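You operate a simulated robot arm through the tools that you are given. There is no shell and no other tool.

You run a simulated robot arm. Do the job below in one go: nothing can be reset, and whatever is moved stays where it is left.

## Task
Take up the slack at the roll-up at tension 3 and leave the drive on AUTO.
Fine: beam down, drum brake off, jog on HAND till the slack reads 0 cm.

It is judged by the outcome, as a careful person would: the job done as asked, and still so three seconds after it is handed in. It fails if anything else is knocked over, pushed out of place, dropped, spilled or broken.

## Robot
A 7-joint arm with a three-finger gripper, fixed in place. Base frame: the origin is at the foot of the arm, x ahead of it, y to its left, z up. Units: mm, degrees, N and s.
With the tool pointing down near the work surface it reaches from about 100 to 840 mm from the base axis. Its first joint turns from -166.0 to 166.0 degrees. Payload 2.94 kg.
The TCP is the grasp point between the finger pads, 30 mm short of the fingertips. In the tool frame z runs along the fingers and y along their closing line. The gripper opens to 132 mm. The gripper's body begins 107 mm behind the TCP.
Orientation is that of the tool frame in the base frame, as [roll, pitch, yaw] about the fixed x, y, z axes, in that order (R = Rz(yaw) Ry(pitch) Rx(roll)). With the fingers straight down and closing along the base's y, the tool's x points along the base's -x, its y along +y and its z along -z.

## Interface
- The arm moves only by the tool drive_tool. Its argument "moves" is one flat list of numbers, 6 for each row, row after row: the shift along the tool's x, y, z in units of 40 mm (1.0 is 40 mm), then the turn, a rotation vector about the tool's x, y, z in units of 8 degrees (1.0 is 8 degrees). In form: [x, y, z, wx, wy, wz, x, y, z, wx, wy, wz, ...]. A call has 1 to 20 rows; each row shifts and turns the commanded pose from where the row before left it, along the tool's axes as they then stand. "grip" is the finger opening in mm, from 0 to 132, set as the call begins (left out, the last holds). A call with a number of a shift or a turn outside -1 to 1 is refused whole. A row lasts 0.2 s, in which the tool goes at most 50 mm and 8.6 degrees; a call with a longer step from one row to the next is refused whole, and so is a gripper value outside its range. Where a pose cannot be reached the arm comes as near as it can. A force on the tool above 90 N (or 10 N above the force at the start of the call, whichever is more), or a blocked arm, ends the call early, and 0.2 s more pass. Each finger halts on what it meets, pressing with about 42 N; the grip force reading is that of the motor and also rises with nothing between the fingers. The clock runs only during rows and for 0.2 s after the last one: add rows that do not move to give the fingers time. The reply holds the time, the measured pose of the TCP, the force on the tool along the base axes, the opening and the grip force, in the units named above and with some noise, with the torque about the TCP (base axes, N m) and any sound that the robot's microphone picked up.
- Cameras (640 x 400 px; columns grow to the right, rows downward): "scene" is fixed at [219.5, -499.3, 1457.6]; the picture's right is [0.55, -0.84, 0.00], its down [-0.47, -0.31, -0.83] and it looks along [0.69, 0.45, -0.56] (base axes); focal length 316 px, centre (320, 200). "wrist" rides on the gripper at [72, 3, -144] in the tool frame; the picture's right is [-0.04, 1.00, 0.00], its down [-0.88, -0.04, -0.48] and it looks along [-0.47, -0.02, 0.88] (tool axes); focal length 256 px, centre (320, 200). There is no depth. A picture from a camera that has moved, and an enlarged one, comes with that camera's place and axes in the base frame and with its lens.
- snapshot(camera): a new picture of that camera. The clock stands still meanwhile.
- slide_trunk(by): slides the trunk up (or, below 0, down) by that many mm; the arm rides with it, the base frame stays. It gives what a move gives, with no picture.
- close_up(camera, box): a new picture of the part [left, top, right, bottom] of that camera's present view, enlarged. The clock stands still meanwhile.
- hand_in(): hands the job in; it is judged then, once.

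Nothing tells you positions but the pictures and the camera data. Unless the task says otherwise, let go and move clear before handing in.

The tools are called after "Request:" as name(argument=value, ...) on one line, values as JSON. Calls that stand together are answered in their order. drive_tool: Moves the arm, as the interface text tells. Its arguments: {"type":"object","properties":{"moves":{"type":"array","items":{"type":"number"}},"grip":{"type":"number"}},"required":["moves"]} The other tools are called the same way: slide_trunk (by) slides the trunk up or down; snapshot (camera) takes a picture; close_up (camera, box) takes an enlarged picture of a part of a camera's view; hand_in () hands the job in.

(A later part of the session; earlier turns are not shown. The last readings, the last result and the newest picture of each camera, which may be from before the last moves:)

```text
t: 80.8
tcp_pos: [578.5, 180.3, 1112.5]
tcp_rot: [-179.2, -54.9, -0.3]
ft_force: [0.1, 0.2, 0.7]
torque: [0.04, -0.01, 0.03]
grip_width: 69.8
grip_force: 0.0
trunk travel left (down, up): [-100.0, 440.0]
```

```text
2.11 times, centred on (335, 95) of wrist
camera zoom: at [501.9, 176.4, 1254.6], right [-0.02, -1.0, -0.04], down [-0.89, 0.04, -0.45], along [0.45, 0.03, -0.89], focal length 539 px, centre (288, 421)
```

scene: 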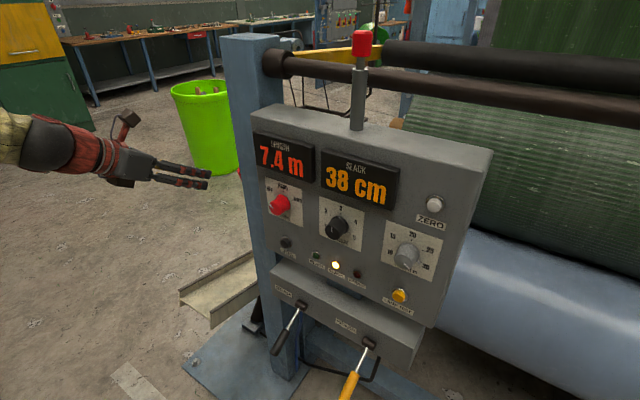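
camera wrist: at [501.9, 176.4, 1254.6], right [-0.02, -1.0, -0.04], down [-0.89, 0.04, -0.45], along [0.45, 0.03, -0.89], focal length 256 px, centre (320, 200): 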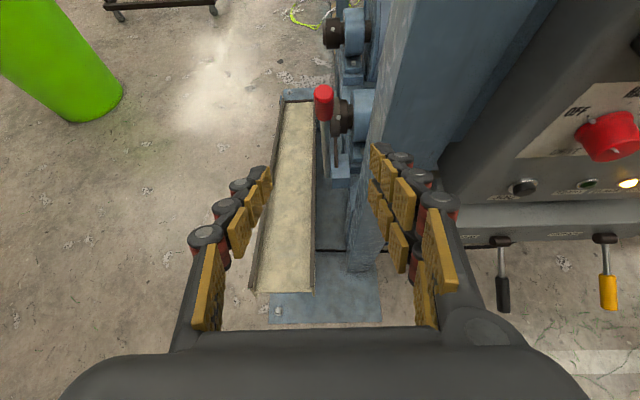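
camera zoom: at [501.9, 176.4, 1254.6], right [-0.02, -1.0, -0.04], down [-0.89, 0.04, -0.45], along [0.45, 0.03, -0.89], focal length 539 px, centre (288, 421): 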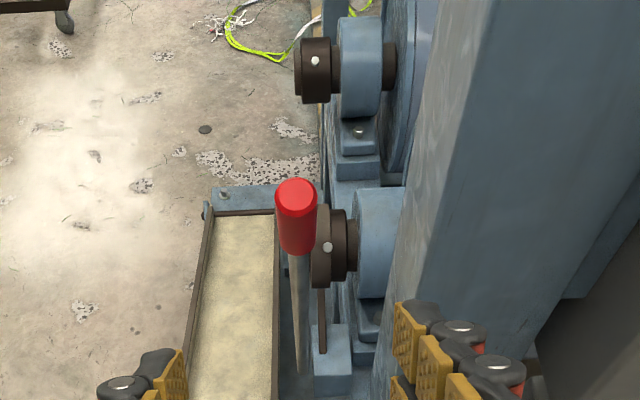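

Request:
drive_tool(moves=[0.05, 0.02, 0.9, 0, 0, 0, 0.05, 0.02, 0.9, 0, 0, 0, 0.05, 0.02, 0.9, 0, 0, 0, 0.02, 0.02, 0.9, 0, 0, 0, 0, 0, 0.9, 0, 0, 0])

Request:
snapshot(camera="wrist")

Request:
snapshot(camera="scene")

```text
t: 82.0
tcp_pos: [728.7, 180.2, 1011.4]
tcp_rot: [-179.2, -54.8, -0.3]
ft_force: [0.0, 0.2, 0.1]
torque: [-0.01, 0.02, 0.01]
grip_width: 69.7
grip_force: 0.1
trunk travel left (down, up): [-100.0, 440.0]
```

```text
taken
camera wrist: at [652.6, 174.5, 1153.5], right [-0.02, -1.0, -0.04], down [-0.9, 0.03, -0.44], along [0.45, 0.03, -0.89], focal length 256 px, centre (320, 200)
```

wrist: 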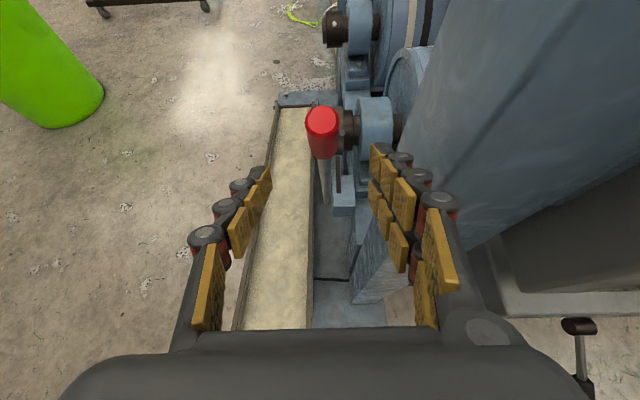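

```text
taken
```

scene: 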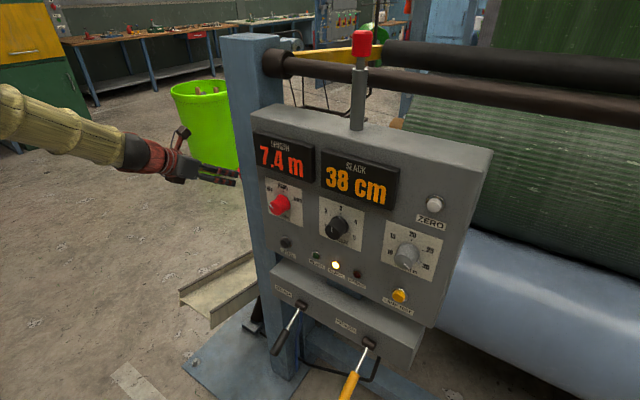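

Request:
drive_tool(moves=[0.03, 0.02, 0.8, 0, 0, 0, 0.03, 0.02, 0.8, 0, 0, 0, 0.02, 0, 0.5, 0, 0, 0, 0, 0, 0.3, 0, 0, 0])

Request:
snapshot(camera="wrist")

```text
t: 83.0
tcp_pos: [810.8, 180.5, 960.0]
tcp_rot: [-179.3, -54.9, -0.2]
ft_force: [-0.7, -0.5, 0.3]
torque: [-0.03, 0.0, -0.01]
grip_width: 70.0
grip_force: 0.1
trunk travel left (down, up): [-100.0, 440.0]
```

```text
taken
camera wrist: at [733.6, 175.5, 1101.2], right [-0.02, -1.0, -0.04], down [-0.9, 0.03, -0.44], along [0.45, 0.03, -0.89], focal length 256 px, centre (320, 200)
```

wrist: 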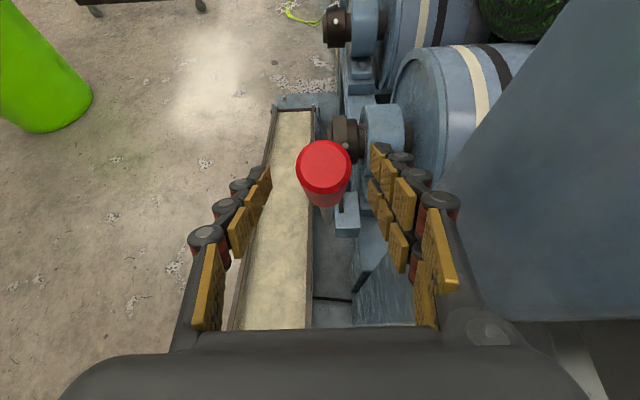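

The red grip is between the fingers, so I close on it.

Request:
drive_tool(moves=[0, 0, 0, 0, 0, 0, 0, 0, 0, 0, 0, 0, 0, 0, 0, 0, 0, 0, 0, 0, 0, 0, 0, 0], grip=15)

Request:
snapshot(camera="wrist")

```text
t: 84.0
tcp_pos: [809.8, 175.8, 959.5]
tcp_rot: [-179.3, -54.9, -0.4]
ft_force: [1.3, -19.0, -0.3]
torque: [-0.5, -0.06, -0.4]
grip_width: 29.8
grip_force: 26.6
trunk travel left (down, up): [-100.0, 440.0]
```

```text
taken
camera wrist: at [733.6, 172.6, 1101.3], right [-0.02, -1.0, -0.04], down [-0.89, 0.04, -0.44], along [0.45, 0.03, -0.89], focal length 256 px, centre (320, 200)
```

wrist: 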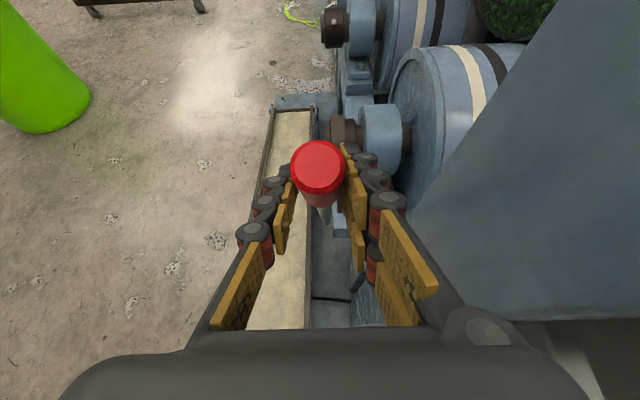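

Request:
drive_tool(moves=[0, 0.06, 0, 0, 0, 0, 0.2, 0, 0.146, 0, 0, 0, 0.2, 0, 0.146, 0, 0, 0])

```text
t: 84.8
tcp_pos: [826.6, 176.7, 965.5]
tcp_rot: [-179.2, -54.8, -0.2]
ft_force: [-9.0, -16.3, -4.5]
torque: [-0.27, 0.81, -0.36]
grip_width: 29.3
grip_force: 45.2
trunk travel left (down, up): [-100.0, 440.0]
```

It moves away from me with little force. I follow its arc further.

Request:
drive_tool(moves=[0.395, 0, 0.335, 0, 0, 0, 0.395, 0, 0.335, 0, 0, 0, 0.365, 0, 0.368, 0, 0, 0, 0.365, 0, 0.368, 0, 0, 0])

Request:
snapshot(camera="scene")

Request:
snapshot(camera="wrist")

```text
t: 85.8
tcp_pos: [911.4, 178.2, 982.3]
tcp_rot: [-179.2, -54.7, -0.1]
ft_force: [3.2, -18.0, -15.7]
torque: [-0.71, -0.94, -0.3]
grip_width: 29.4
grip_force: 44.9
trunk travel left (down, up): [-100.0, 440.0]
```

```text
taken
```

scene: 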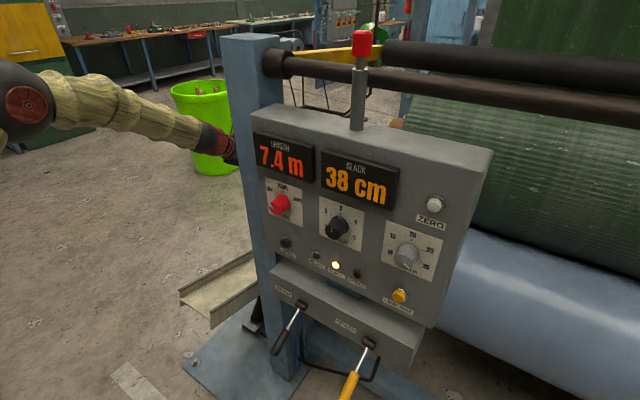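

```text
taken
camera wrist: at [835.2, 172.3, 1124.3], right [-0.02, -1.0, -0.04], down [-0.9, 0.03, -0.44], along [0.44, 0.03, -0.9], focal length 256 px, centre (320, 200)
```

wrist: 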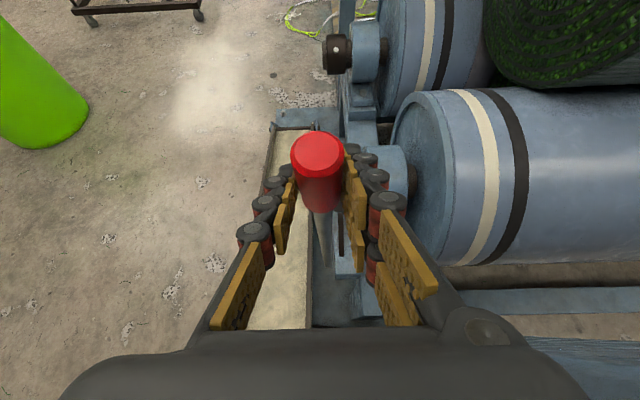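

Request:
drive_tool(moves=[0.29, 0, 0.43, 0, 0, 0, 0.33, 0, 0.4, 0, 0, 0, 0.295, 0, 0.427, 0, 0, 0, 0.295, 0, 0.427, 0, 0, 0])

Request:
close_up(camera="scene", box=[240, 160, 420, 300])

```text
t: 86.8
tcp_pos: [995.2, 177.2, 983.9]
tcp_rot: [-178.9, -55.0, -0.2]
ft_force: [10.1, -16.3, -6.5]
torque: [-0.78, -1.34, -0.13]
grip_width: 29.5
grip_force: 45.2
trunk travel left (down, up): [-100.0, 440.0]
```

```text
2.86 times, centred on (330, 230) of scene
camera zoom: at [219.5, -499.3, 1457.6], right [0.55, -0.84, 0.0], down [-0.47, -0.31, -0.83], along [0.69, 0.45, -0.56], focal length 903 px, centre (291, 114)
```

zoom: 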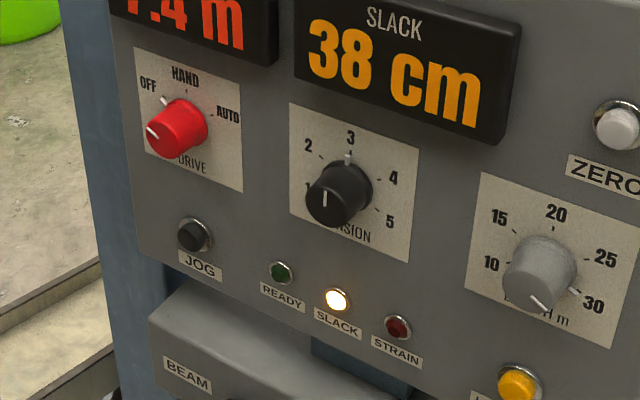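

Request:
drive_tool(moves=[0.257, 0, 0.449, 0, 0, 0, 0.257, 0, 0.449, 0, 0, 0, 0.216, 0, 0.471, 0, 0, 0, 0.216, 0, 0.471, 0, 0, 0])

Request:
snapshot(camera="wrist")

```text
t: 87.8
tcp_pos: [1076.5, 178.9, 974.3]
tcp_rot: [-179.1, -55.1, -0.2]
ft_force: [0.2, -8.2, 3.5]
torque: [-0.03, 0.12, 0.37]
grip_width: 27.5
grip_force: 7.4
trunk travel left (down, up): [-100.0, 440.0]
```

```text
taken
camera wrist: at [998.8, 173.5, 1116.1], right [-0.02, -1.0, -0.04], down [-0.89, 0.03, -0.45], along [0.45, 0.03, -0.89], focal length 256 px, centre (320, 200)
```

wrist: 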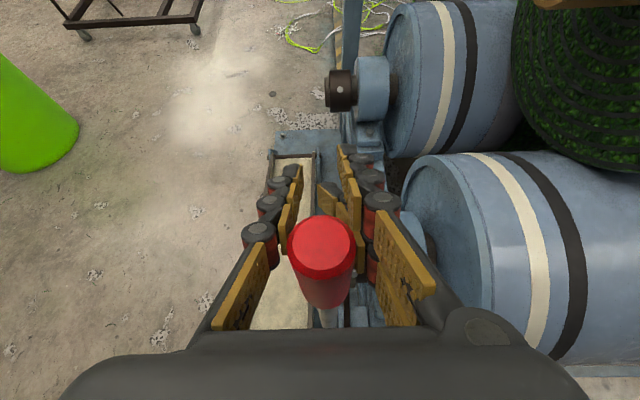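

The lever has gone over to its far side and stopped there, and the fingers slid on past it. I open and back out along the tool axis.

Request:
drive_tool(moves=[0, 0, 0, 0, 0, 0, 0, 0, 0, 0, 0, 0, 0, 0, 0, 0, 0, 0, 0, 0, 0, 0, 0, 0, 0, 0, 0, 0, 0, 0], grip=80)

Request:
snapshot(camera="wrist")

```text
t: 89.0
tcp_pos: [1074.0, 177.6, 973.0]
tcp_rot: [-179.1, -54.9, -0.2]
ft_force: [0.5, 0.0, 0.6]
torque: [-0.03, -0.02, 0.01]
grip_width: 80.0
grip_force: 0.0
trunk travel left (down, up): [-100.0, 440.0]
```

```text
taken
camera wrist: at [998.7, 173.2, 1114.2], right [-0.02, -1.0, -0.04], down [-0.9, 0.03, -0.44], along [0.45, 0.03, -0.89], focal length 256 px, centre (320, 200)
```

wrist: 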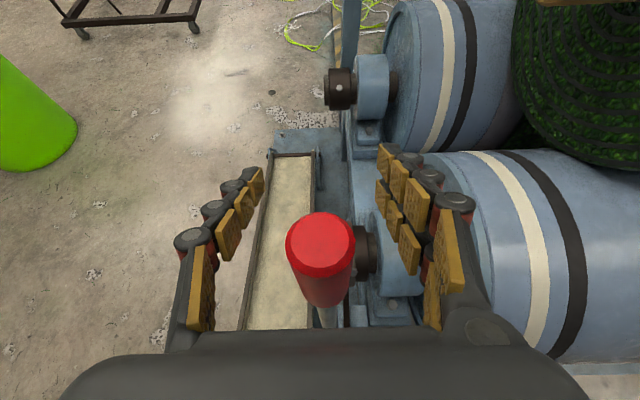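

Request:
drive_tool(moves=[0, 0, -1, 0, 0, 0, 0, 0, -1, 0, 0, 0, 0, 0, -1, 0, 0, 0, 0, 0, -1, 0, 0, 0])

Request:
snapshot(camera="wrist")

Request:
close_up(camera="scene", box=[240, 100, 480, 260])

```text
t: 90.0
tcp_pos: [943.6, 177.5, 1064.8]
tcp_rot: [-179.2, -54.9, -0.3]
ft_force: [0.4, 0.2, -0.2]
torque: [-0.01, -0.03, -0.05]
grip_width: 80.3
grip_force: 0.1
trunk travel left (down, up): [-100.0, 440.0]
```

```text
taken
camera wrist: at [866.8, 172.0, 1206.9], right [-0.02, -1.0, -0.04], down [-0.9, 0.04, -0.44], along [0.45, 0.03, -0.89], focal length 256 px, centre (320, 200)
```

wrist: 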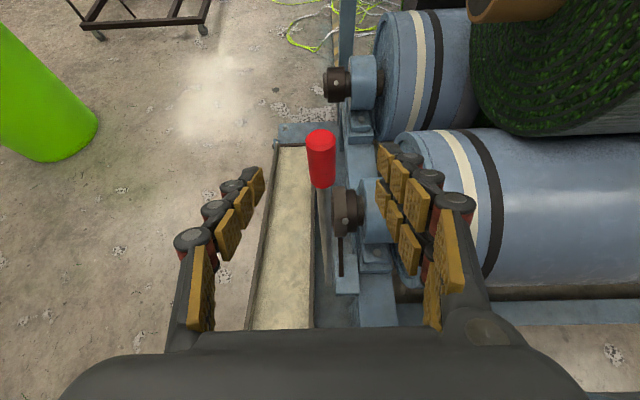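

```text
2.50 times, centred on (360, 180) of scene
camera zoom: at [219.5, -499.3, 1457.6], right [0.55, -0.84, 0.0], down [-0.47, -0.31, -0.83], along [0.69, 0.45, -0.56], focal length 790 px, centre (220, 250)
```

zoom: 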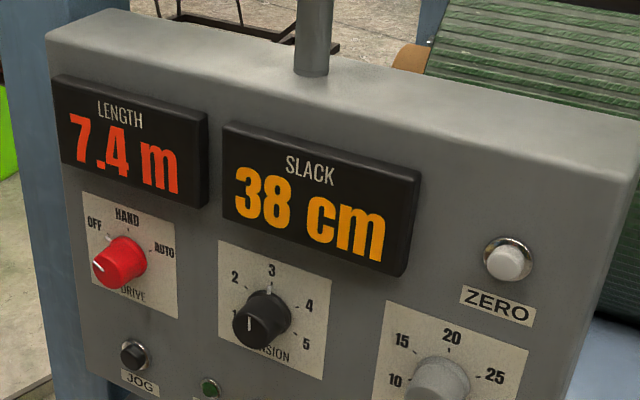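

The lever now leans slightly away. To be sure it sits at its stop, I close the fingers and press it gently away from me.

Request:
drive_tool(moves=[0, 0, 0, 0, 0, 0, 0, 0, 0, 0, 0, 0, 0, 0, 0, 0, 0, 0, 0, 0, 0, 0, 0, 0, 0, 0, 0, 0, 0, 0, -0.4, 0, 0.75, 0, 0, 0, -0.4, 0, 0.75, 0, 0, 0, -0.21, 0, 0.4, 0, 0, 0], grip=0)

Request:
snapshot(camera="wrist")

```text
t: 91.8
tcp_pos: [981.9, 180.1, 992.7]
tcp_rot: [-179.2, -55.1, -0.2]
ft_force: [-20.3, -2.9, 7.4]
torque: [-0.13, -0.31, -0.09]
grip_width: 0.1
grip_force: 28.6
trunk travel left (down, up): [-100.0, 440.0]
```

```text
taken
camera wrist: at [904.4, 174.3, 1133.7], right [-0.02, -1.0, -0.04], down [-0.89, 0.03, -0.45], along [0.45, 0.03, -0.89], focal length 256 px, centre (320, 200)
```

wrist: 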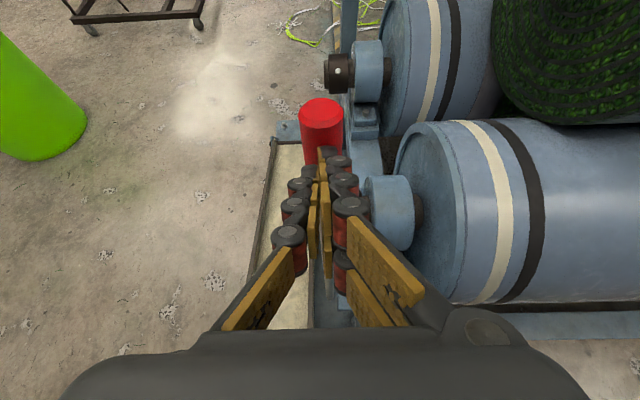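

Request:
drive_tool(moves=[0.072, 0, 0.102, 0, 0, 0, 0.072, 0, 0.102, 0, 0, 0])

Request:
snapshot(camera="wrist")

```text
t: 92.4
tcp_pos: [980.5, 178.6, 991.0]
tcp_rot: [-179.4, -54.6, -0.1]
ft_force: [-85.5, -5.3, 19.8]
torque: [-0.17, -0.92, -0.31]
grip_width: 0.0
grip_force: 28.1
trunk travel left (down, up): [-100.0, 440.0]
stopped in row 2: the force on the tool passed its limit at 99 N (the readings are from after the stop); the commanded pose is now the measured one
```

```text
taken
camera wrist: at [906.2, 174.9, 1134.5], right [-0.02, -1.0, -0.04], down [-0.9, 0.04, -0.44], along [0.44, 0.03, -0.9], focal length 256 px, centre (320, 200)
```

wrist: 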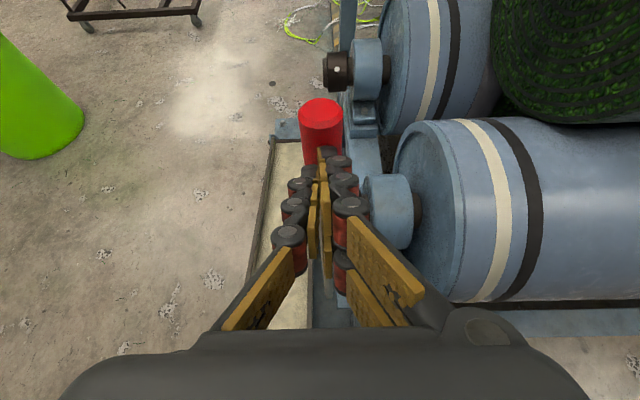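

The brake lever is hard against its far stop. I back out and return toward the panel, keeping the tool pitched.

Request:
drive_tool(moves=[0, 0, -1, 0, 0, 0, 0, 0, -1, 0, 0, 0, 0, 0, -1, 0, 0, 0, 0, 0, -1, 0, 0, 0, 0, 0, -1, 0, 0, 0, 0, 0, -1, 0, 0, 0, 0, 0, -1, 0, 0, 0, 0, 0, -1, 0, 0, 0, 0, 0, -1, 0, 0, 0, 0, 0, -1, 0, 0, 0])

Request:
snapshot(camera="wrist")

Request:
snapshot(camera="scene")

```text
t: 94.6
tcp_pos: [662.4, 176.1, 1218.3]
tcp_rot: [-179.5, -54.5, -0.1]
ft_force: [-0.6, 0.2, 0.1]
torque: [0.0, 0.01, -0.04]
grip_width: 0.0
grip_force: 28.3
trunk travel left (down, up): [-100.0, 440.0]
```

```text
taken
camera wrist: at [586.9, 171.4, 1360.3], right [-0.02, -1.0, -0.04], down [-0.9, 0.03, -0.44], along [0.44, 0.03, -0.9], focal length 256 px, centre (320, 200)
```

wrist: 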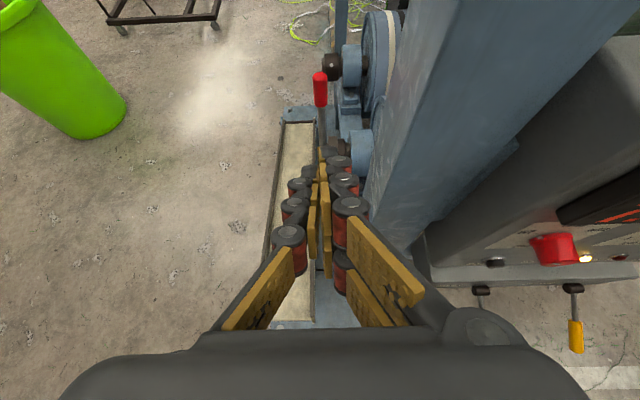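

```text
taken
```

scene: 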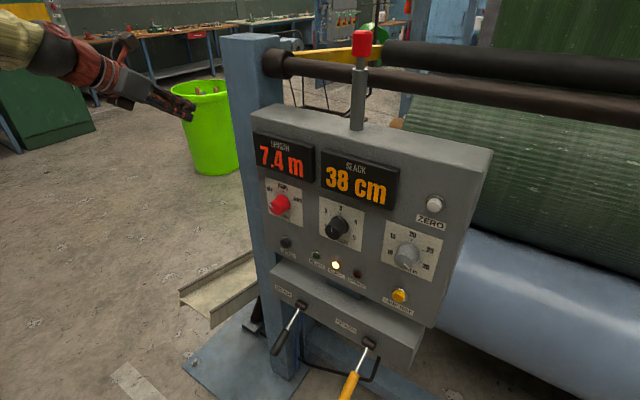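

Request:
drive_tool(moves=[-0.49, 0, -0.69, 0, 0, 0, -0.49, 0, -0.69, 0, 0, 0, -0.49, 0, -0.69, 0, 0, 0, -0.4, 0.8625, 0.286, 0, 0, 0, -0.4, 0.8625, 0.286, 0, 0, 0, -0.4, 0.8625, 0.286, 0, 0, 0, -0.4, 0.8625, 0.286, 0, 0, 0, -0.4, 0.8625, 0.286, 0, 0, 0, -0.4, 0.8625, 0.286, 0, 0, 0, -0.4, 0.8625, 0.286, 0, 0, 0, -0.4, 0.8625, 0.286, 0, 0, 0], grip=70)

Request:
drive_tool(moves=[0, 0, 0, 0, 0.9, 0, 0, 0, 0, 0, 0.9, 0, 0, 0, 0, 0, 0.9, 0, 0, 0, 0, 0, 0.9, 0, 0, 0, 0, 0, 0.84, 0])

Request:
snapshot(camera="wrist")

Request:
snapshot(camera="scene")

```text
t: 97.0
tcp_pos: [564.3, -99.5, 1058.5]
tcp_rot: [-179.5, -54.3, 0.0]
ft_force: [0.1, 0.3, 1.1]
torque: [0.0, -0.01, 0.0]
grip_width: 70.1
grip_force: 0.1
trunk travel left (down, up): [-100.0, 440.0]
```

```text
t: 98.2
tcp_pos: [564.6, -99.8, 1060.1]
tcp_rot: [-99.9, -89.8, -79.6]
ft_force: [-0.1, -0.3, 0.6]
torque: [0.0, 0.02, -0.01]
grip_width: 70.2
grip_force: 0.1
trunk travel left (down, up): [-100.0, 440.0]
```

```text
taken
camera wrist: at [420.3, -104.8, 1132.2], right [0.01, -1.0, -0.05], down [-0.48, 0.04, -0.88], along [0.88, 0.03, -0.48], focal length 256 px, centre (320, 200)
```

wrist: 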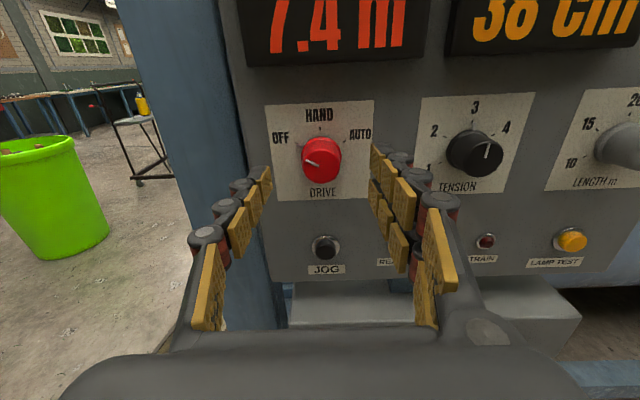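

```text
taken
```

scene: 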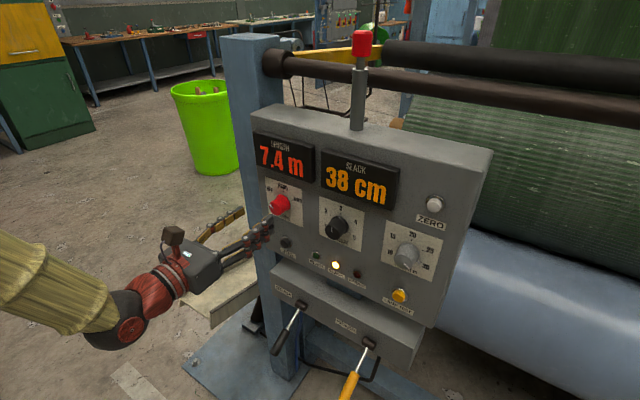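

The tool stands level before the DRIVE knob with a good view. I pre-turn the fingers by -60°, move in and grip.

Request:
drive_tool(moves=[-0.375, 0.02, 0, 0, 0, 0, 0, 0, 0, 0, 0, -1, 0, 0, 0, 0, 0, -1, 0, 0, 0, 0, 0, -1, 0, 0, 0, 0, 0, -1, 0, 0, 0, 0, 0, -1, 0, 0, 0, 0, 0, -1, 0, 0, 0, 0, 0, -1, 0, 0, 0, 0, 0, -0.5, 0, 0, 0.9, 0, 0, 0])

Request:
snapshot(camera="wrist")

```text
t: 100.4
tcp_pos: [598.0, -99.8, 1045.5]
tcp_rot: [90.1, -30.2, 90.2]
ft_force: [-0.5, 0.0, 1.0]
torque: [-0.01, 0.06, 0.0]
grip_width: 69.7
grip_force: 0.1
trunk travel left (down, up): [-100.0, 440.0]
```

```text
taken
camera wrist: at [454.3, -40.6, 1084.1], right [0.0, -0.54, 0.84], down [-0.47, -0.74, -0.47], along [0.88, -0.4, -0.26], focal length 256 px, centre (320, 200)
```

wrist: 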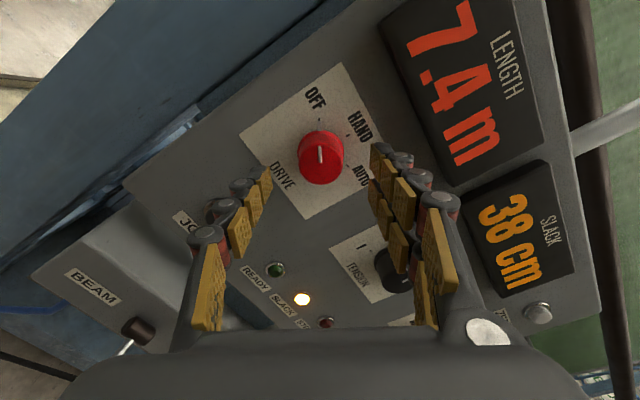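

Request:
drive_tool(moves=[0, 0, 0.6, 0, 0, 0, 0, 0, 0.58, 0, 0, 0])

Request:
drive_tool(moves=[0, 0, 0, 0, 0, 0, 0, 0, 0, 0, 0, 0, 0, 0, 0, 0, 0, 0, 0, 0, 0, 0, 0, 0], grip=25)

```text
t: 101.0
tcp_pos: [646.6, -101.7, 1045.6]
tcp_rot: [90.2, -30.3, 90.1]
ft_force: [0.6, -0.6, 0.2]
torque: [-0.01, 0.01, 0.01]
grip_width: 70.1
grip_force: 0.0
trunk travel left (down, up): [-100.0, 440.0]
```

```text
t: 102.0
tcp_pos: [646.6, -99.1, 1045.9]
tcp_rot: [90.3, -30.3, 90.1]
ft_force: [0.2, 0.8, -0.9]
torque: [-0.01, 0.31, -0.19]
grip_width: 36.9
grip_force: 30.8
trunk travel left (down, up): [-100.0, 440.0]
```

Well centred, with no side force. I turn +60° to HAND.

Request:
drive_tool(moves=[0, 0, 0, 0, 0, 0, 0, 0, 0, 0, 0, 1, 0, 0, 0, 0, 0, 1, 0, 0, 0, 0, 0, 1, 0, 0, 0, 0, 0, 1, 0, 0, 0, 0, 0, 1, 0, 0, 0, 0, 0, 1, 0, 0, 0, 0, 0, 1, 0, 0, 0, 0, 0, 0.5])

Request:
close_up(camera="wrist", box=[220, 60, 420, 240])

Request:
close_up(camera="scene", box=[240, 130, 420, 290])

```text
t: 104.0
tcp_pos: [647.3, -99.6, 1044.3]
tcp_rot: [-88.3, -89.7, -91.2]
ft_force: [-1.8, 2.7, 8.7]
torque: [-0.02, -0.28, -0.01]
grip_width: 36.2
grip_force: 45.0
trunk travel left (down, up): [-100.0, 440.0]
```

```text
2.22 times, centred on (320, 150) of wrist
camera zoom: at [503.3, -105.2, 1117.7], right [0.01, -1.0, -0.05], down [-0.48, 0.04, -0.88], along [0.88, 0.03, -0.47], focal length 569 px, centre (320, 311)
```

zoom: 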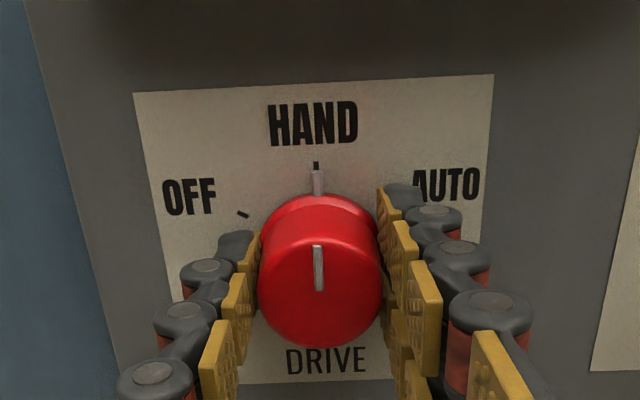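

```text
2.50 times, centred on (330, 210) of scene
camera zoom: at [219.5, -499.3, 1457.6], right [0.55, -0.84, 0.0], down [-0.47, -0.31, -0.83], along [0.69, 0.45, -0.56], focal length 790 px, centre (295, 175)
```

zoom: 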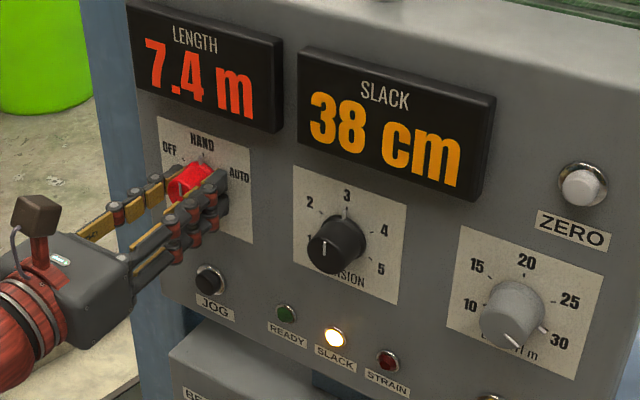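

Exactly on HAND. I let go and back off.

Request:
drive_tool(moves=[0.02, 0, 0, 0, 0, 0, 0, 0, 0, 0, 0, 0, 0, 0, 0, 0, 0, 0, 0, 0, 0, 0, 0, 0, 0, 0, 0, 0, 0, 0, 0, 0, -0.8, 0, 0, 0, 0, 0, -0.8, 0, 0, 0, 0, 0, -0.4, 0, 0, 0], grip=70)

Request:
snapshot(camera="wrist")

Request:
close_up(camera="wrist", box=[240, 80, 440, 270])

Request:
close_up(camera="scene", box=[240, 130, 420, 290])

```text
t: 105.8
tcp_pos: [568.7, -101.1, 1044.9]
tcp_rot: [-109.8, -89.7, -69.9]
ft_force: [-0.3, 0.2, 0.0]
torque: [0.01, 0.0, -0.02]
grip_width: 70.3
grip_force: 0.0
trunk travel left (down, up): [-100.0, 440.0]
```

```text
taken
camera wrist: at [424.7, -105.8, 1117.1], right [0.01, -1.0, -0.05], down [-0.48, 0.04, -0.88], along [0.88, 0.03, -0.48], focal length 256 px, centre (320, 200)
```

wrist: 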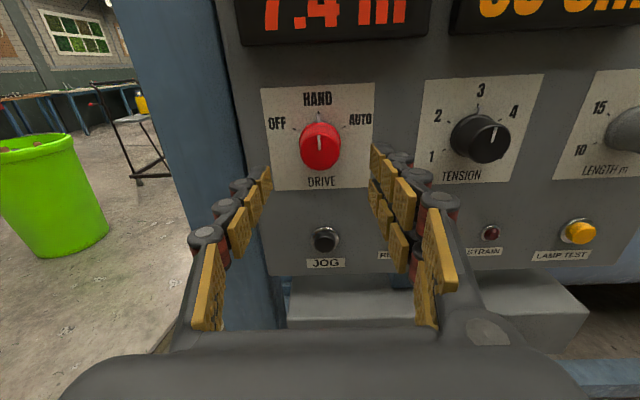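

```text
2.11 times, centred on (340, 175) of wrist
camera zoom: at [424.7, -105.8, 1117.1], right [0.01, -1.0, -0.05], down [-0.48, 0.04, -0.88], along [0.88, 0.03, -0.48], focal length 539 px, centre (278, 253)
```

zoom: 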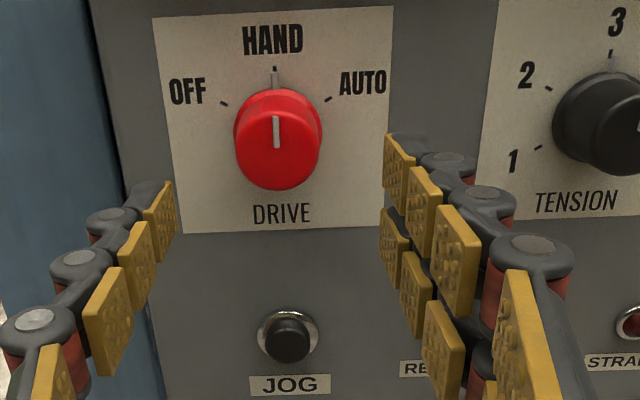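

```text
2.50 times, centred on (330, 210) of scene
camera zoom: at [219.5, -499.3, 1457.6], right [0.55, -0.84, 0.0], down [-0.47, -0.31, -0.83], along [0.69, 0.45, -0.56], focal length 790 px, centre (295, 175)
```

zoom: 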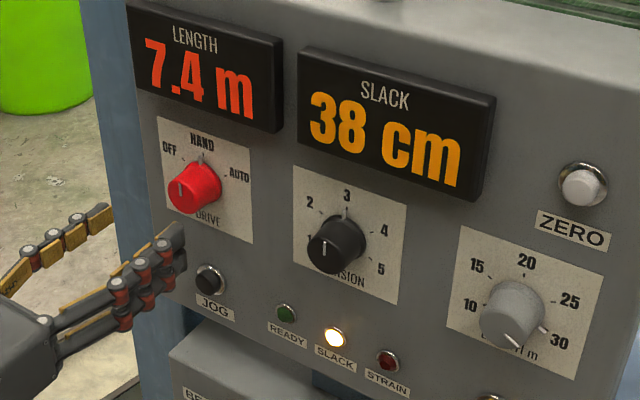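

JOG sits at about (670,-101,922). I close the fingers and line up in front of it.

Request:
drive_tool(moves=[-1, 0, 0, 0, 0, 0, -1, 0, 0, 0, 0, 0, -1, 0, 0, 0, 0, 0, -0.07, 0, 0, 0, 0, 0, 0, 0, 0.5, 0, 0, 0, 0, 0, 0.5, 0, 0, 0], grip=0)

Request:
snapshot(camera="wrist")

Request:
close_up(camera="scene", box=[220, 190, 360, 290])

```text
t: 107.2
tcp_pos: [606.0, -101.6, 920.9]
tcp_rot: [-120.9, -89.7, -58.8]
ft_force: [0.2, 0.3, -0.1]
torque: [0.0, 0.02, 0.0]
grip_width: 0.1
grip_force: 25.3
trunk travel left (down, up): [-100.0, 440.0]
```

```text
taken
camera wrist: at [462.7, -105.7, 994.7], right [0.01, -1.0, -0.05], down [-0.48, 0.04, -0.88], along [0.88, 0.03, -0.48], focal length 256 px, centre (320, 200)
```

wrist: 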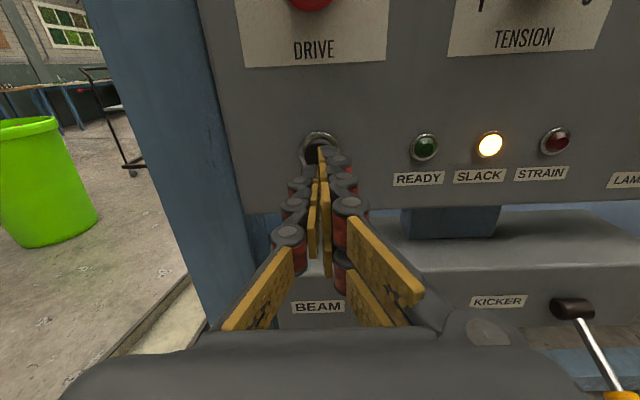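

```text
4.00 times, centred on (290, 240) of scene
camera zoom: at [219.5, -499.3, 1457.6], right [0.55, -0.84, 0.0], down [-0.47, -0.31, -0.83], along [0.69, 0.45, -0.56], focal length 1264 px, centre (440, 40)
```

zoom: 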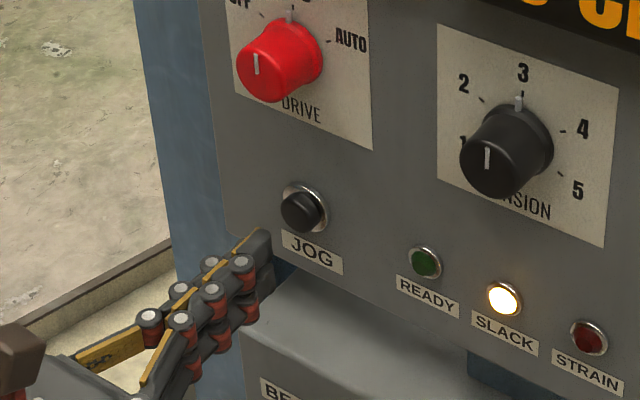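

Request:
drive_tool(moves=[0.08, 0, 0.3, 0, 0, 0, 0, 0, 0.3, 0, 0, 0])

Request:
drive_tool(moves=[0, 0, 0.1, 0, 0, 0])

Request:
close_up(camera="scene", box=[220, 190, 360, 290])

```text
t: 107.8
tcp_pos: [630.1, -101.5, 925.7]
tcp_rot: [-113.7, -89.6, -65.9]
ft_force: [-0.7, 0.1, 0.3]
torque: [0.01, 0.02, -0.01]
grip_width: 0.1
grip_force: 28.1
trunk travel left (down, up): [-100.0, 440.0]
```

```text
t: 108.2
tcp_pos: [634.7, -100.7, 926.1]
tcp_rot: [-114.2, -89.7, -65.5]
ft_force: [-0.8, -0.2, -0.2]
torque: [-0.02, 0.03, 0.01]
grip_width: 0.0
grip_force: 28.8
trunk travel left (down, up): [-100.0, 440.0]
```

```text
4.00 times, centred on (290, 240) of scene
camera zoom: at [219.5, -499.3, 1457.6], right [0.55, -0.84, 0.0], down [-0.47, -0.31, -0.83], along [0.69, 0.45, -0.56], focal length 1264 px, centre (440, 40)
```

zoom: 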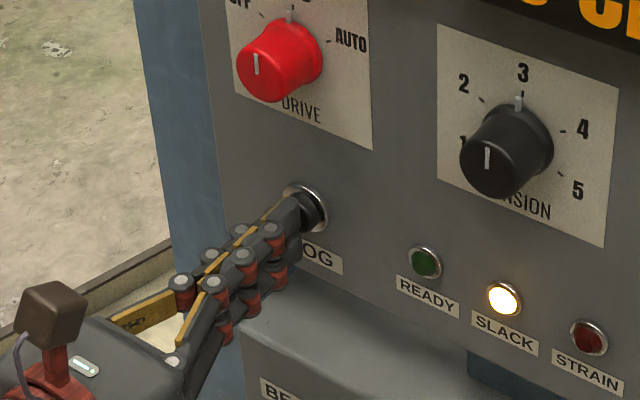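

Request:
drive_tool(moves=[0, 0, 0.08, 0, 0, 0])

Request:
drive_tool(moves=[0, 0, 0.06, 0, 0, 0])

Request:
close_up(camera="scene", box=[240, 130, 420, 290])

```text
t: 108.6
tcp_pos: [637.4, -100.3, 926.0]
tcp_rot: [-116.1, -89.7, -63.5]
ft_force: [1.1, 0.1, -0.7]
torque: [0.0, 0.0, 0.03]
grip_width: 0.0
grip_force: 28.5
trunk travel left (down, up): [-100.0, 440.0]
```

```text
t: 109.0
tcp_pos: [640.5, -100.6, 926.2]
tcp_rot: [-115.8, -89.7, -63.9]
ft_force: [-0.6, -0.9, 0.7]
torque: [0.02, 0.0, 0.04]
grip_width: 6.0
grip_force: 29.2
trunk travel left (down, up): [-100.0, 440.0]
```

```text
2.50 times, centred on (330, 210) of scene
camera zoom: at [219.5, -499.3, 1457.6], right [0.55, -0.84, 0.0], down [-0.47, -0.31, -0.83], along [0.69, 0.45, -0.56], focal length 790 px, centre (295, 175)
```

zoom: 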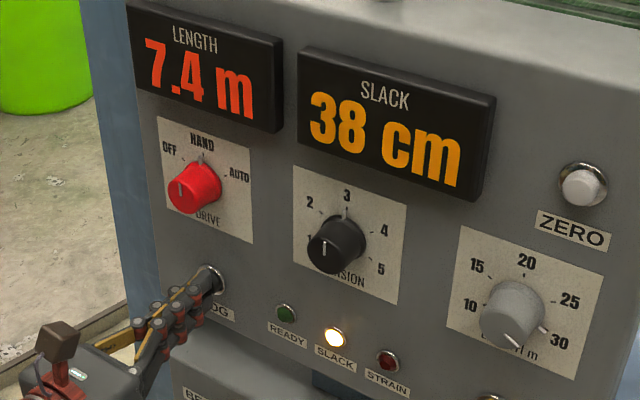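

The dome pushed slightly between the two closed fingertips. I back off, shift 5 mm so that one fingertip bears squarely on it, and press again.

Request:
drive_tool(moves=[0, 0, -0.3, 0, 0, 0, 0, 0.14, 0, 0, 0, 0, 0, 0, 0, 0, 0, 0, 0, 0, 0.22, 0, 0, 0], grip=0)

Request:
drive_tool(moves=[0, 0, 0.08, 0, 0, 0])

Request:
close_up(camera="scene", box=[240, 130, 420, 290])

```text
t: 110.0
tcp_pos: [637.5, -105.0, 925.8]
tcp_rot: [-111.9, -89.7, -67.8]
ft_force: [0.3, -0.6, 1.3]
torque: [-0.02, 0.02, -0.03]
grip_width: 0.2
grip_force: 29.1
trunk travel left (down, up): [-100.0, 440.0]
```

```text
t: 110.4
tcp_pos: [641.7, -104.7, 924.9]
tcp_rot: [-119.2, -89.7, -60.6]
ft_force: [-1.1, 0.6, 0.0]
torque: [-0.03, 0.03, 0.01]
grip_width: 6.1
grip_force: 28.1
trunk travel left (down, up): [-100.0, 440.0]
```

```text
2.50 times, centred on (330, 210) of scene
camera zoom: at [219.5, -499.3, 1457.6], right [0.55, -0.84, 0.0], down [-0.47, -0.31, -0.83], along [0.69, 0.45, -0.56], focal length 790 px, centre (295, 175)
```

zoom: 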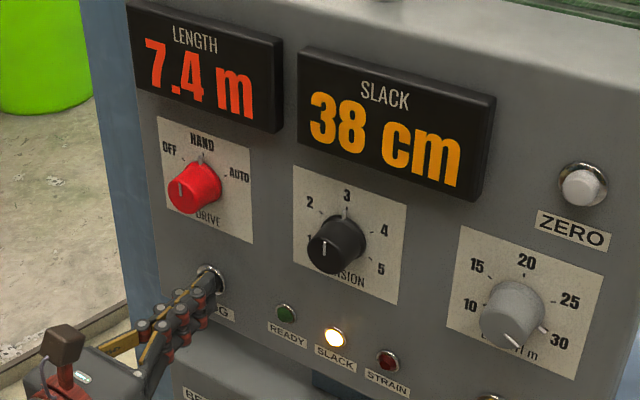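

Request:
drive_tool(moves=[0, 0, 0.06, 0, 0, 0])

Request:
close_up(camera="scene", box=[240, 190, 340, 270])

Request:
snapshot(camera="wrist")

```text
t: 110.8
tcp_pos: [642.8, -105.4, 925.6]
tcp_rot: [-122.0, -89.6, -57.5]
ft_force: [-1.4, 0.5, -1.3]
torque: [0.0, 0.0, 0.02]
grip_width: 6.0
grip_force: 29.0
trunk travel left (down, up): [-100.0, 440.0]
heard: click
```

```text
5.00 times, centred on (290, 230) of scene
camera zoom: at [219.5, -499.3, 1457.6], right [0.55, -0.84, 0.0], down [-0.47, -0.31, -0.83], along [0.69, 0.45, -0.56], focal length 1580 px, centre (470, 50)
```

zoom: 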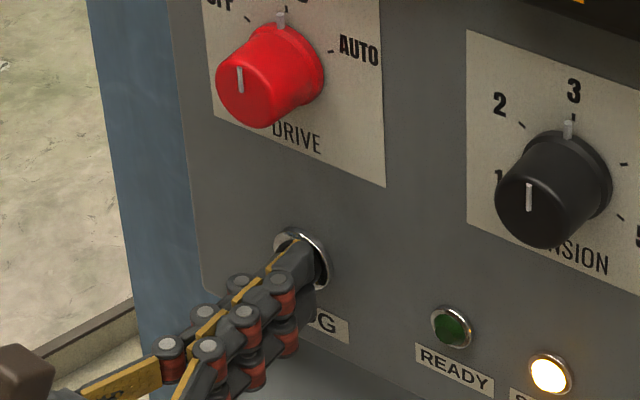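

```text
taken
camera wrist: at [499.4, -110.0, 998.1], right [0.01, -1.0, -0.05], down [-0.48, 0.04, -0.88], along [0.88, 0.03, -0.48], focal length 256 px, centre (320, 200)
```

wrist: 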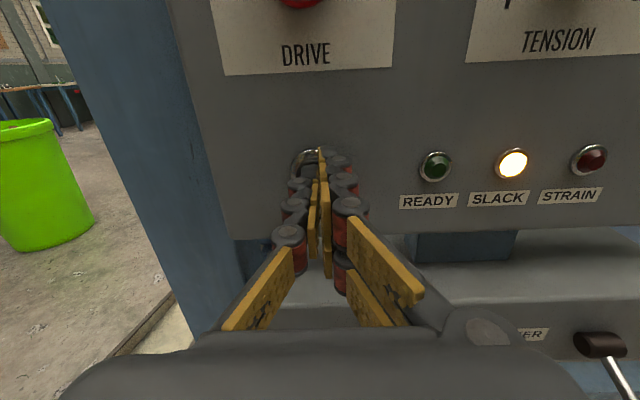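

A click: the JOG button is pressed. I read the slack.

Request:
close_up(camera="scene", box=[240, 130, 420, 290])

Request:
drive_tool(moves=[0, 0, 0, 0, 0, 0])

Request:
close_up(camera="scene", box=[240, 130, 420, 290])

```text
2.50 times, centred on (330, 210) of scene
camera zoom: at [219.5, -499.3, 1457.6], right [0.55, -0.84, 0.0], down [-0.47, -0.31, -0.83], along [0.69, 0.45, -0.56], focal length 790 px, centre (295, 175)
```

zoom: 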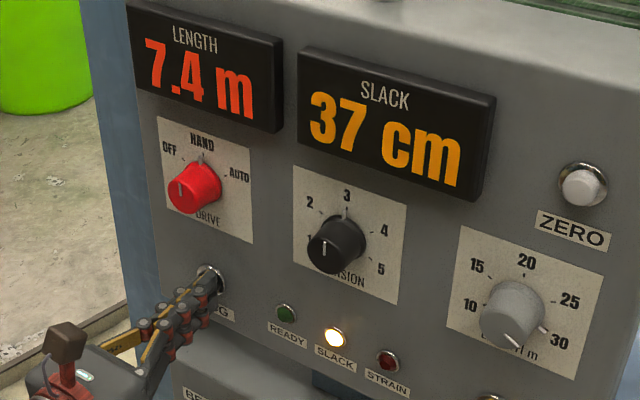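

```text
t: 111.2
tcp_pos: [643.2, -105.3, 925.4]
tcp_rot: [-117.3, -89.6, -62.2]
ft_force: [-2.0, 0.1, -0.1]
torque: [0.0, 0.0, -0.02]
grip_width: 6.1
grip_force: 29.2
trunk travel left (down, up): [-100.0, 440.0]
```

```text
2.50 times, centred on (330, 210) of scene
camera zoom: at [219.5, -499.3, 1457.6], right [0.55, -0.84, 0.0], down [-0.47, -0.31, -0.83], along [0.69, 0.45, -0.56], focal length 790 px, centre (295, 175)
```

zoom: 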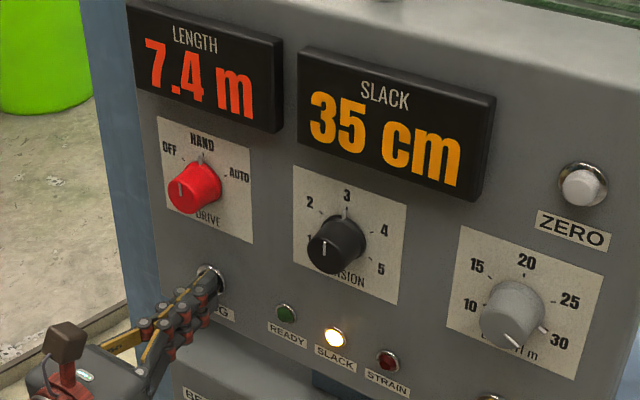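

The slack is falling, STRAIN stays dark, so the brake is off as needed. I hold JOG and track the rate.

Request:
drive_tool(moves=[0, 0, 0, 0, 0, 0, 0, 0, 0, 0, 0, 0, 0, 0, 0, 0, 0, 0, 0, 0, 0, 0, 0, 0, 0, 0, 0, 0, 0, 0, 0, 0, 0, 0, 0, 0, 0, 0, 0, 0, 0, 0, 0, 0, 0, 0, 0, 0])

Request:
close_up(camera="scene", box=[240, 130, 420, 290])

```text
t: 113.0
tcp_pos: [642.6, -105.8, 926.9]
tcp_rot: [-112.8, -89.7, -66.9]
ft_force: [-1.7, 0.0, 0.9]
torque: [0.02, 0.01, -0.01]
grip_width: 5.9
grip_force: 29.0
trunk travel left (down, up): [-100.0, 440.0]
```

```text
2.50 times, centred on (330, 210) of scene
camera zoom: at [219.5, -499.3, 1457.6], right [0.55, -0.84, 0.0], down [-0.47, -0.31, -0.83], along [0.69, 0.45, -0.56], focal length 790 px, centre (295, 175)
```

zoom: 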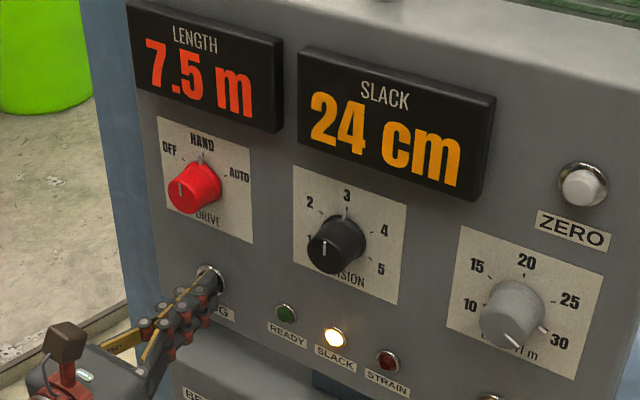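

Request:
drive_tool(moves=[0, 0, 0, 0, 0, 0, 0, 0, 0, 0, 0, 0, 0, 0, 0, 0, 0, 0, 0, 0, 0, 0, 0, 0, 0, 0, 0, 0, 0, 0, 0, 0, 0, 0, 0, 0, 0, 0, 0, 0, 0, 0, 0, 0, 0, 0, 0, 0, 0, 0, 0, 0, 0, 0, 0, 0, 0, 0, 0, 0, 0, 0, 0, 0, 0, 0, 0, 0, 0, 0, 0, 0])

Request:
close_up(camera="scene", box=[240, 130, 420, 290])

```text
t: 115.6
tcp_pos: [643.8, -105.4, 924.8]
tcp_rot: [-115.0, -89.7, -64.4]
ft_force: [-2.7, -0.2, 0.7]
torque: [-0.03, -0.02, -0.01]
grip_width: 6.0
grip_force: 28.5
trunk travel left (down, up): [-100.0, 440.0]
```

```text
2.50 times, centred on (330, 210) of scene
camera zoom: at [219.5, -499.3, 1457.6], right [0.55, -0.84, 0.0], down [-0.47, -0.31, -0.83], along [0.69, 0.45, -0.56], focal length 790 px, centre (295, 175)
```

zoom: 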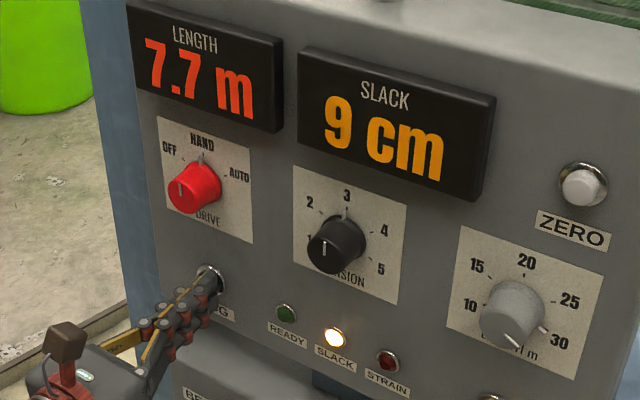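

Request:
drive_tool(moves=[0, 0, 0, 0, 0, 0, 0, 0, 0, 0, 0, 0, 0, 0, 0, 0, 0, 0, 0, 0, 0, 0, 0, 0])

Request:
close_up(camera="scene", box=[240, 130, 420, 290])

```text
t: 116.6
tcp_pos: [643.2, -105.4, 925.5]
tcp_rot: [-114.8, -89.7, -64.8]
ft_force: [-1.9, -0.6, 0.1]
torque: [0.02, 0.01, -0.03]
grip_width: 6.0
grip_force: 28.6
trunk travel left (down, up): [-100.0, 440.0]
```

```text
2.50 times, centred on (330, 210) of scene
camera zoom: at [219.5, -499.3, 1457.6], right [0.55, -0.84, 0.0], down [-0.47, -0.31, -0.83], along [0.69, 0.45, -0.56], focal length 790 px, centre (295, 175)
```

zoom: 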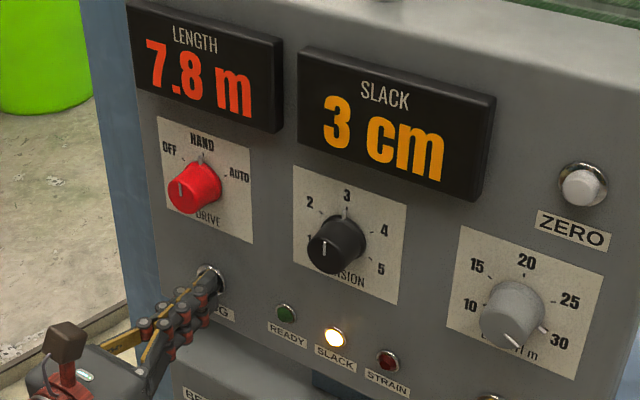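

Request:
drive_tool(moves=[0, 0, 0, 0, 0, 0, 0, 0, -0.25, 0, 0, 0])

Request:
close_up(camera="scene", box=[240, 130, 420, 290])

```text
t: 117.2
tcp_pos: [633.9, -104.6, 927.2]
tcp_rot: [-104.9, -89.7, -74.9]
ft_force: [0.3, 0.2, -0.1]
torque: [0.0, -0.03, 0.01]
grip_width: 0.0
grip_force: 28.9
trunk travel left (down, up): [-100.0, 440.0]
```

```text
2.50 times, centred on (330, 210) of scene
camera zoom: at [219.5, -499.3, 1457.6], right [0.55, -0.84, 0.0], down [-0.47, -0.31, -0.83], along [0.69, 0.45, -0.56], focal length 790 px, centre (295, 175)
```

zoom: 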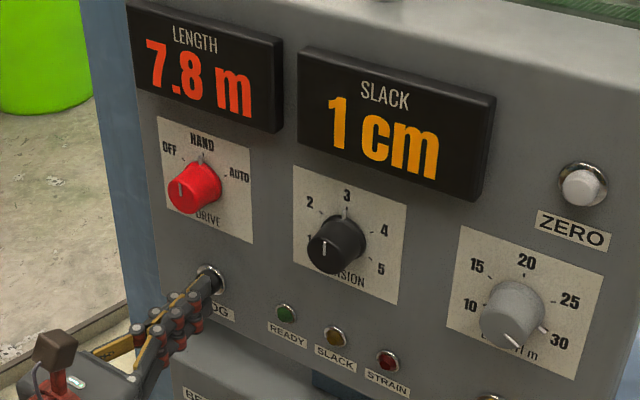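

1 cm left. I give one brief tap.

Request:
drive_tool(moves=[0, 0, 0.25, 0, 0, 0, 0, 0, -0.25, 0, 0, 0])

Request:
close_up(camera="scene", box=[240, 130, 420, 290])

```text
t: 117.8
tcp_pos: [633.5, -105.5, 924.9]
tcp_rot: [-109.7, -89.7, -69.9]
ft_force: [0.2, 0.0, -0.2]
torque: [-0.02, -0.01, 0.01]
grip_width: 0.0
grip_force: 28.9
trunk travel left (down, up): [-100.0, 440.0]
```

```text
2.50 times, centred on (330, 210) of scene
camera zoom: at [219.5, -499.3, 1457.6], right [0.55, -0.84, 0.0], down [-0.47, -0.31, -0.83], along [0.69, 0.45, -0.56], focal length 790 px, centre (295, 175)
```

zoom: 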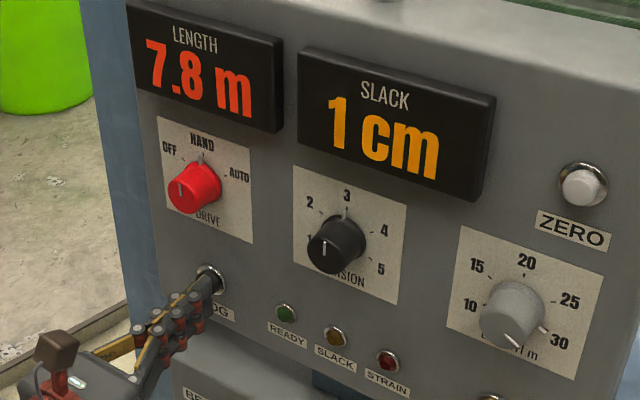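

Request:
drive_tool(moves=[0, 0, 0.3, 0, 0, 0, 0, 0, -0.3, 0, 0, 0])

Request:
close_up(camera="scene", box=[240, 130, 420, 290])

```text
t: 118.4
tcp_pos: [634.1, -106.5, 926.0]
tcp_rot: [-109.9, -89.7, -69.7]
ft_force: [0.2, -0.2, -0.1]
torque: [0.0, -0.01, -0.01]
grip_width: 0.0
grip_force: 28.5
trunk travel left (down, up): [-100.0, 440.0]
heard: click
```

```text
2.50 times, centred on (330, 210) of scene
camera zoom: at [219.5, -499.3, 1457.6], right [0.55, -0.84, 0.0], down [-0.47, -0.31, -0.83], along [0.69, 0.45, -0.56], focal length 790 px, centre (295, 175)
```

zoom: 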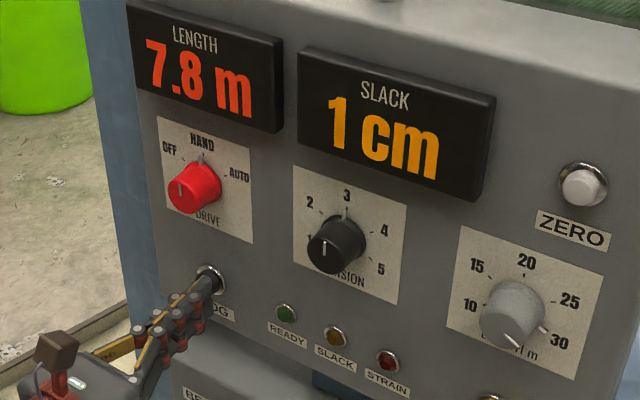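

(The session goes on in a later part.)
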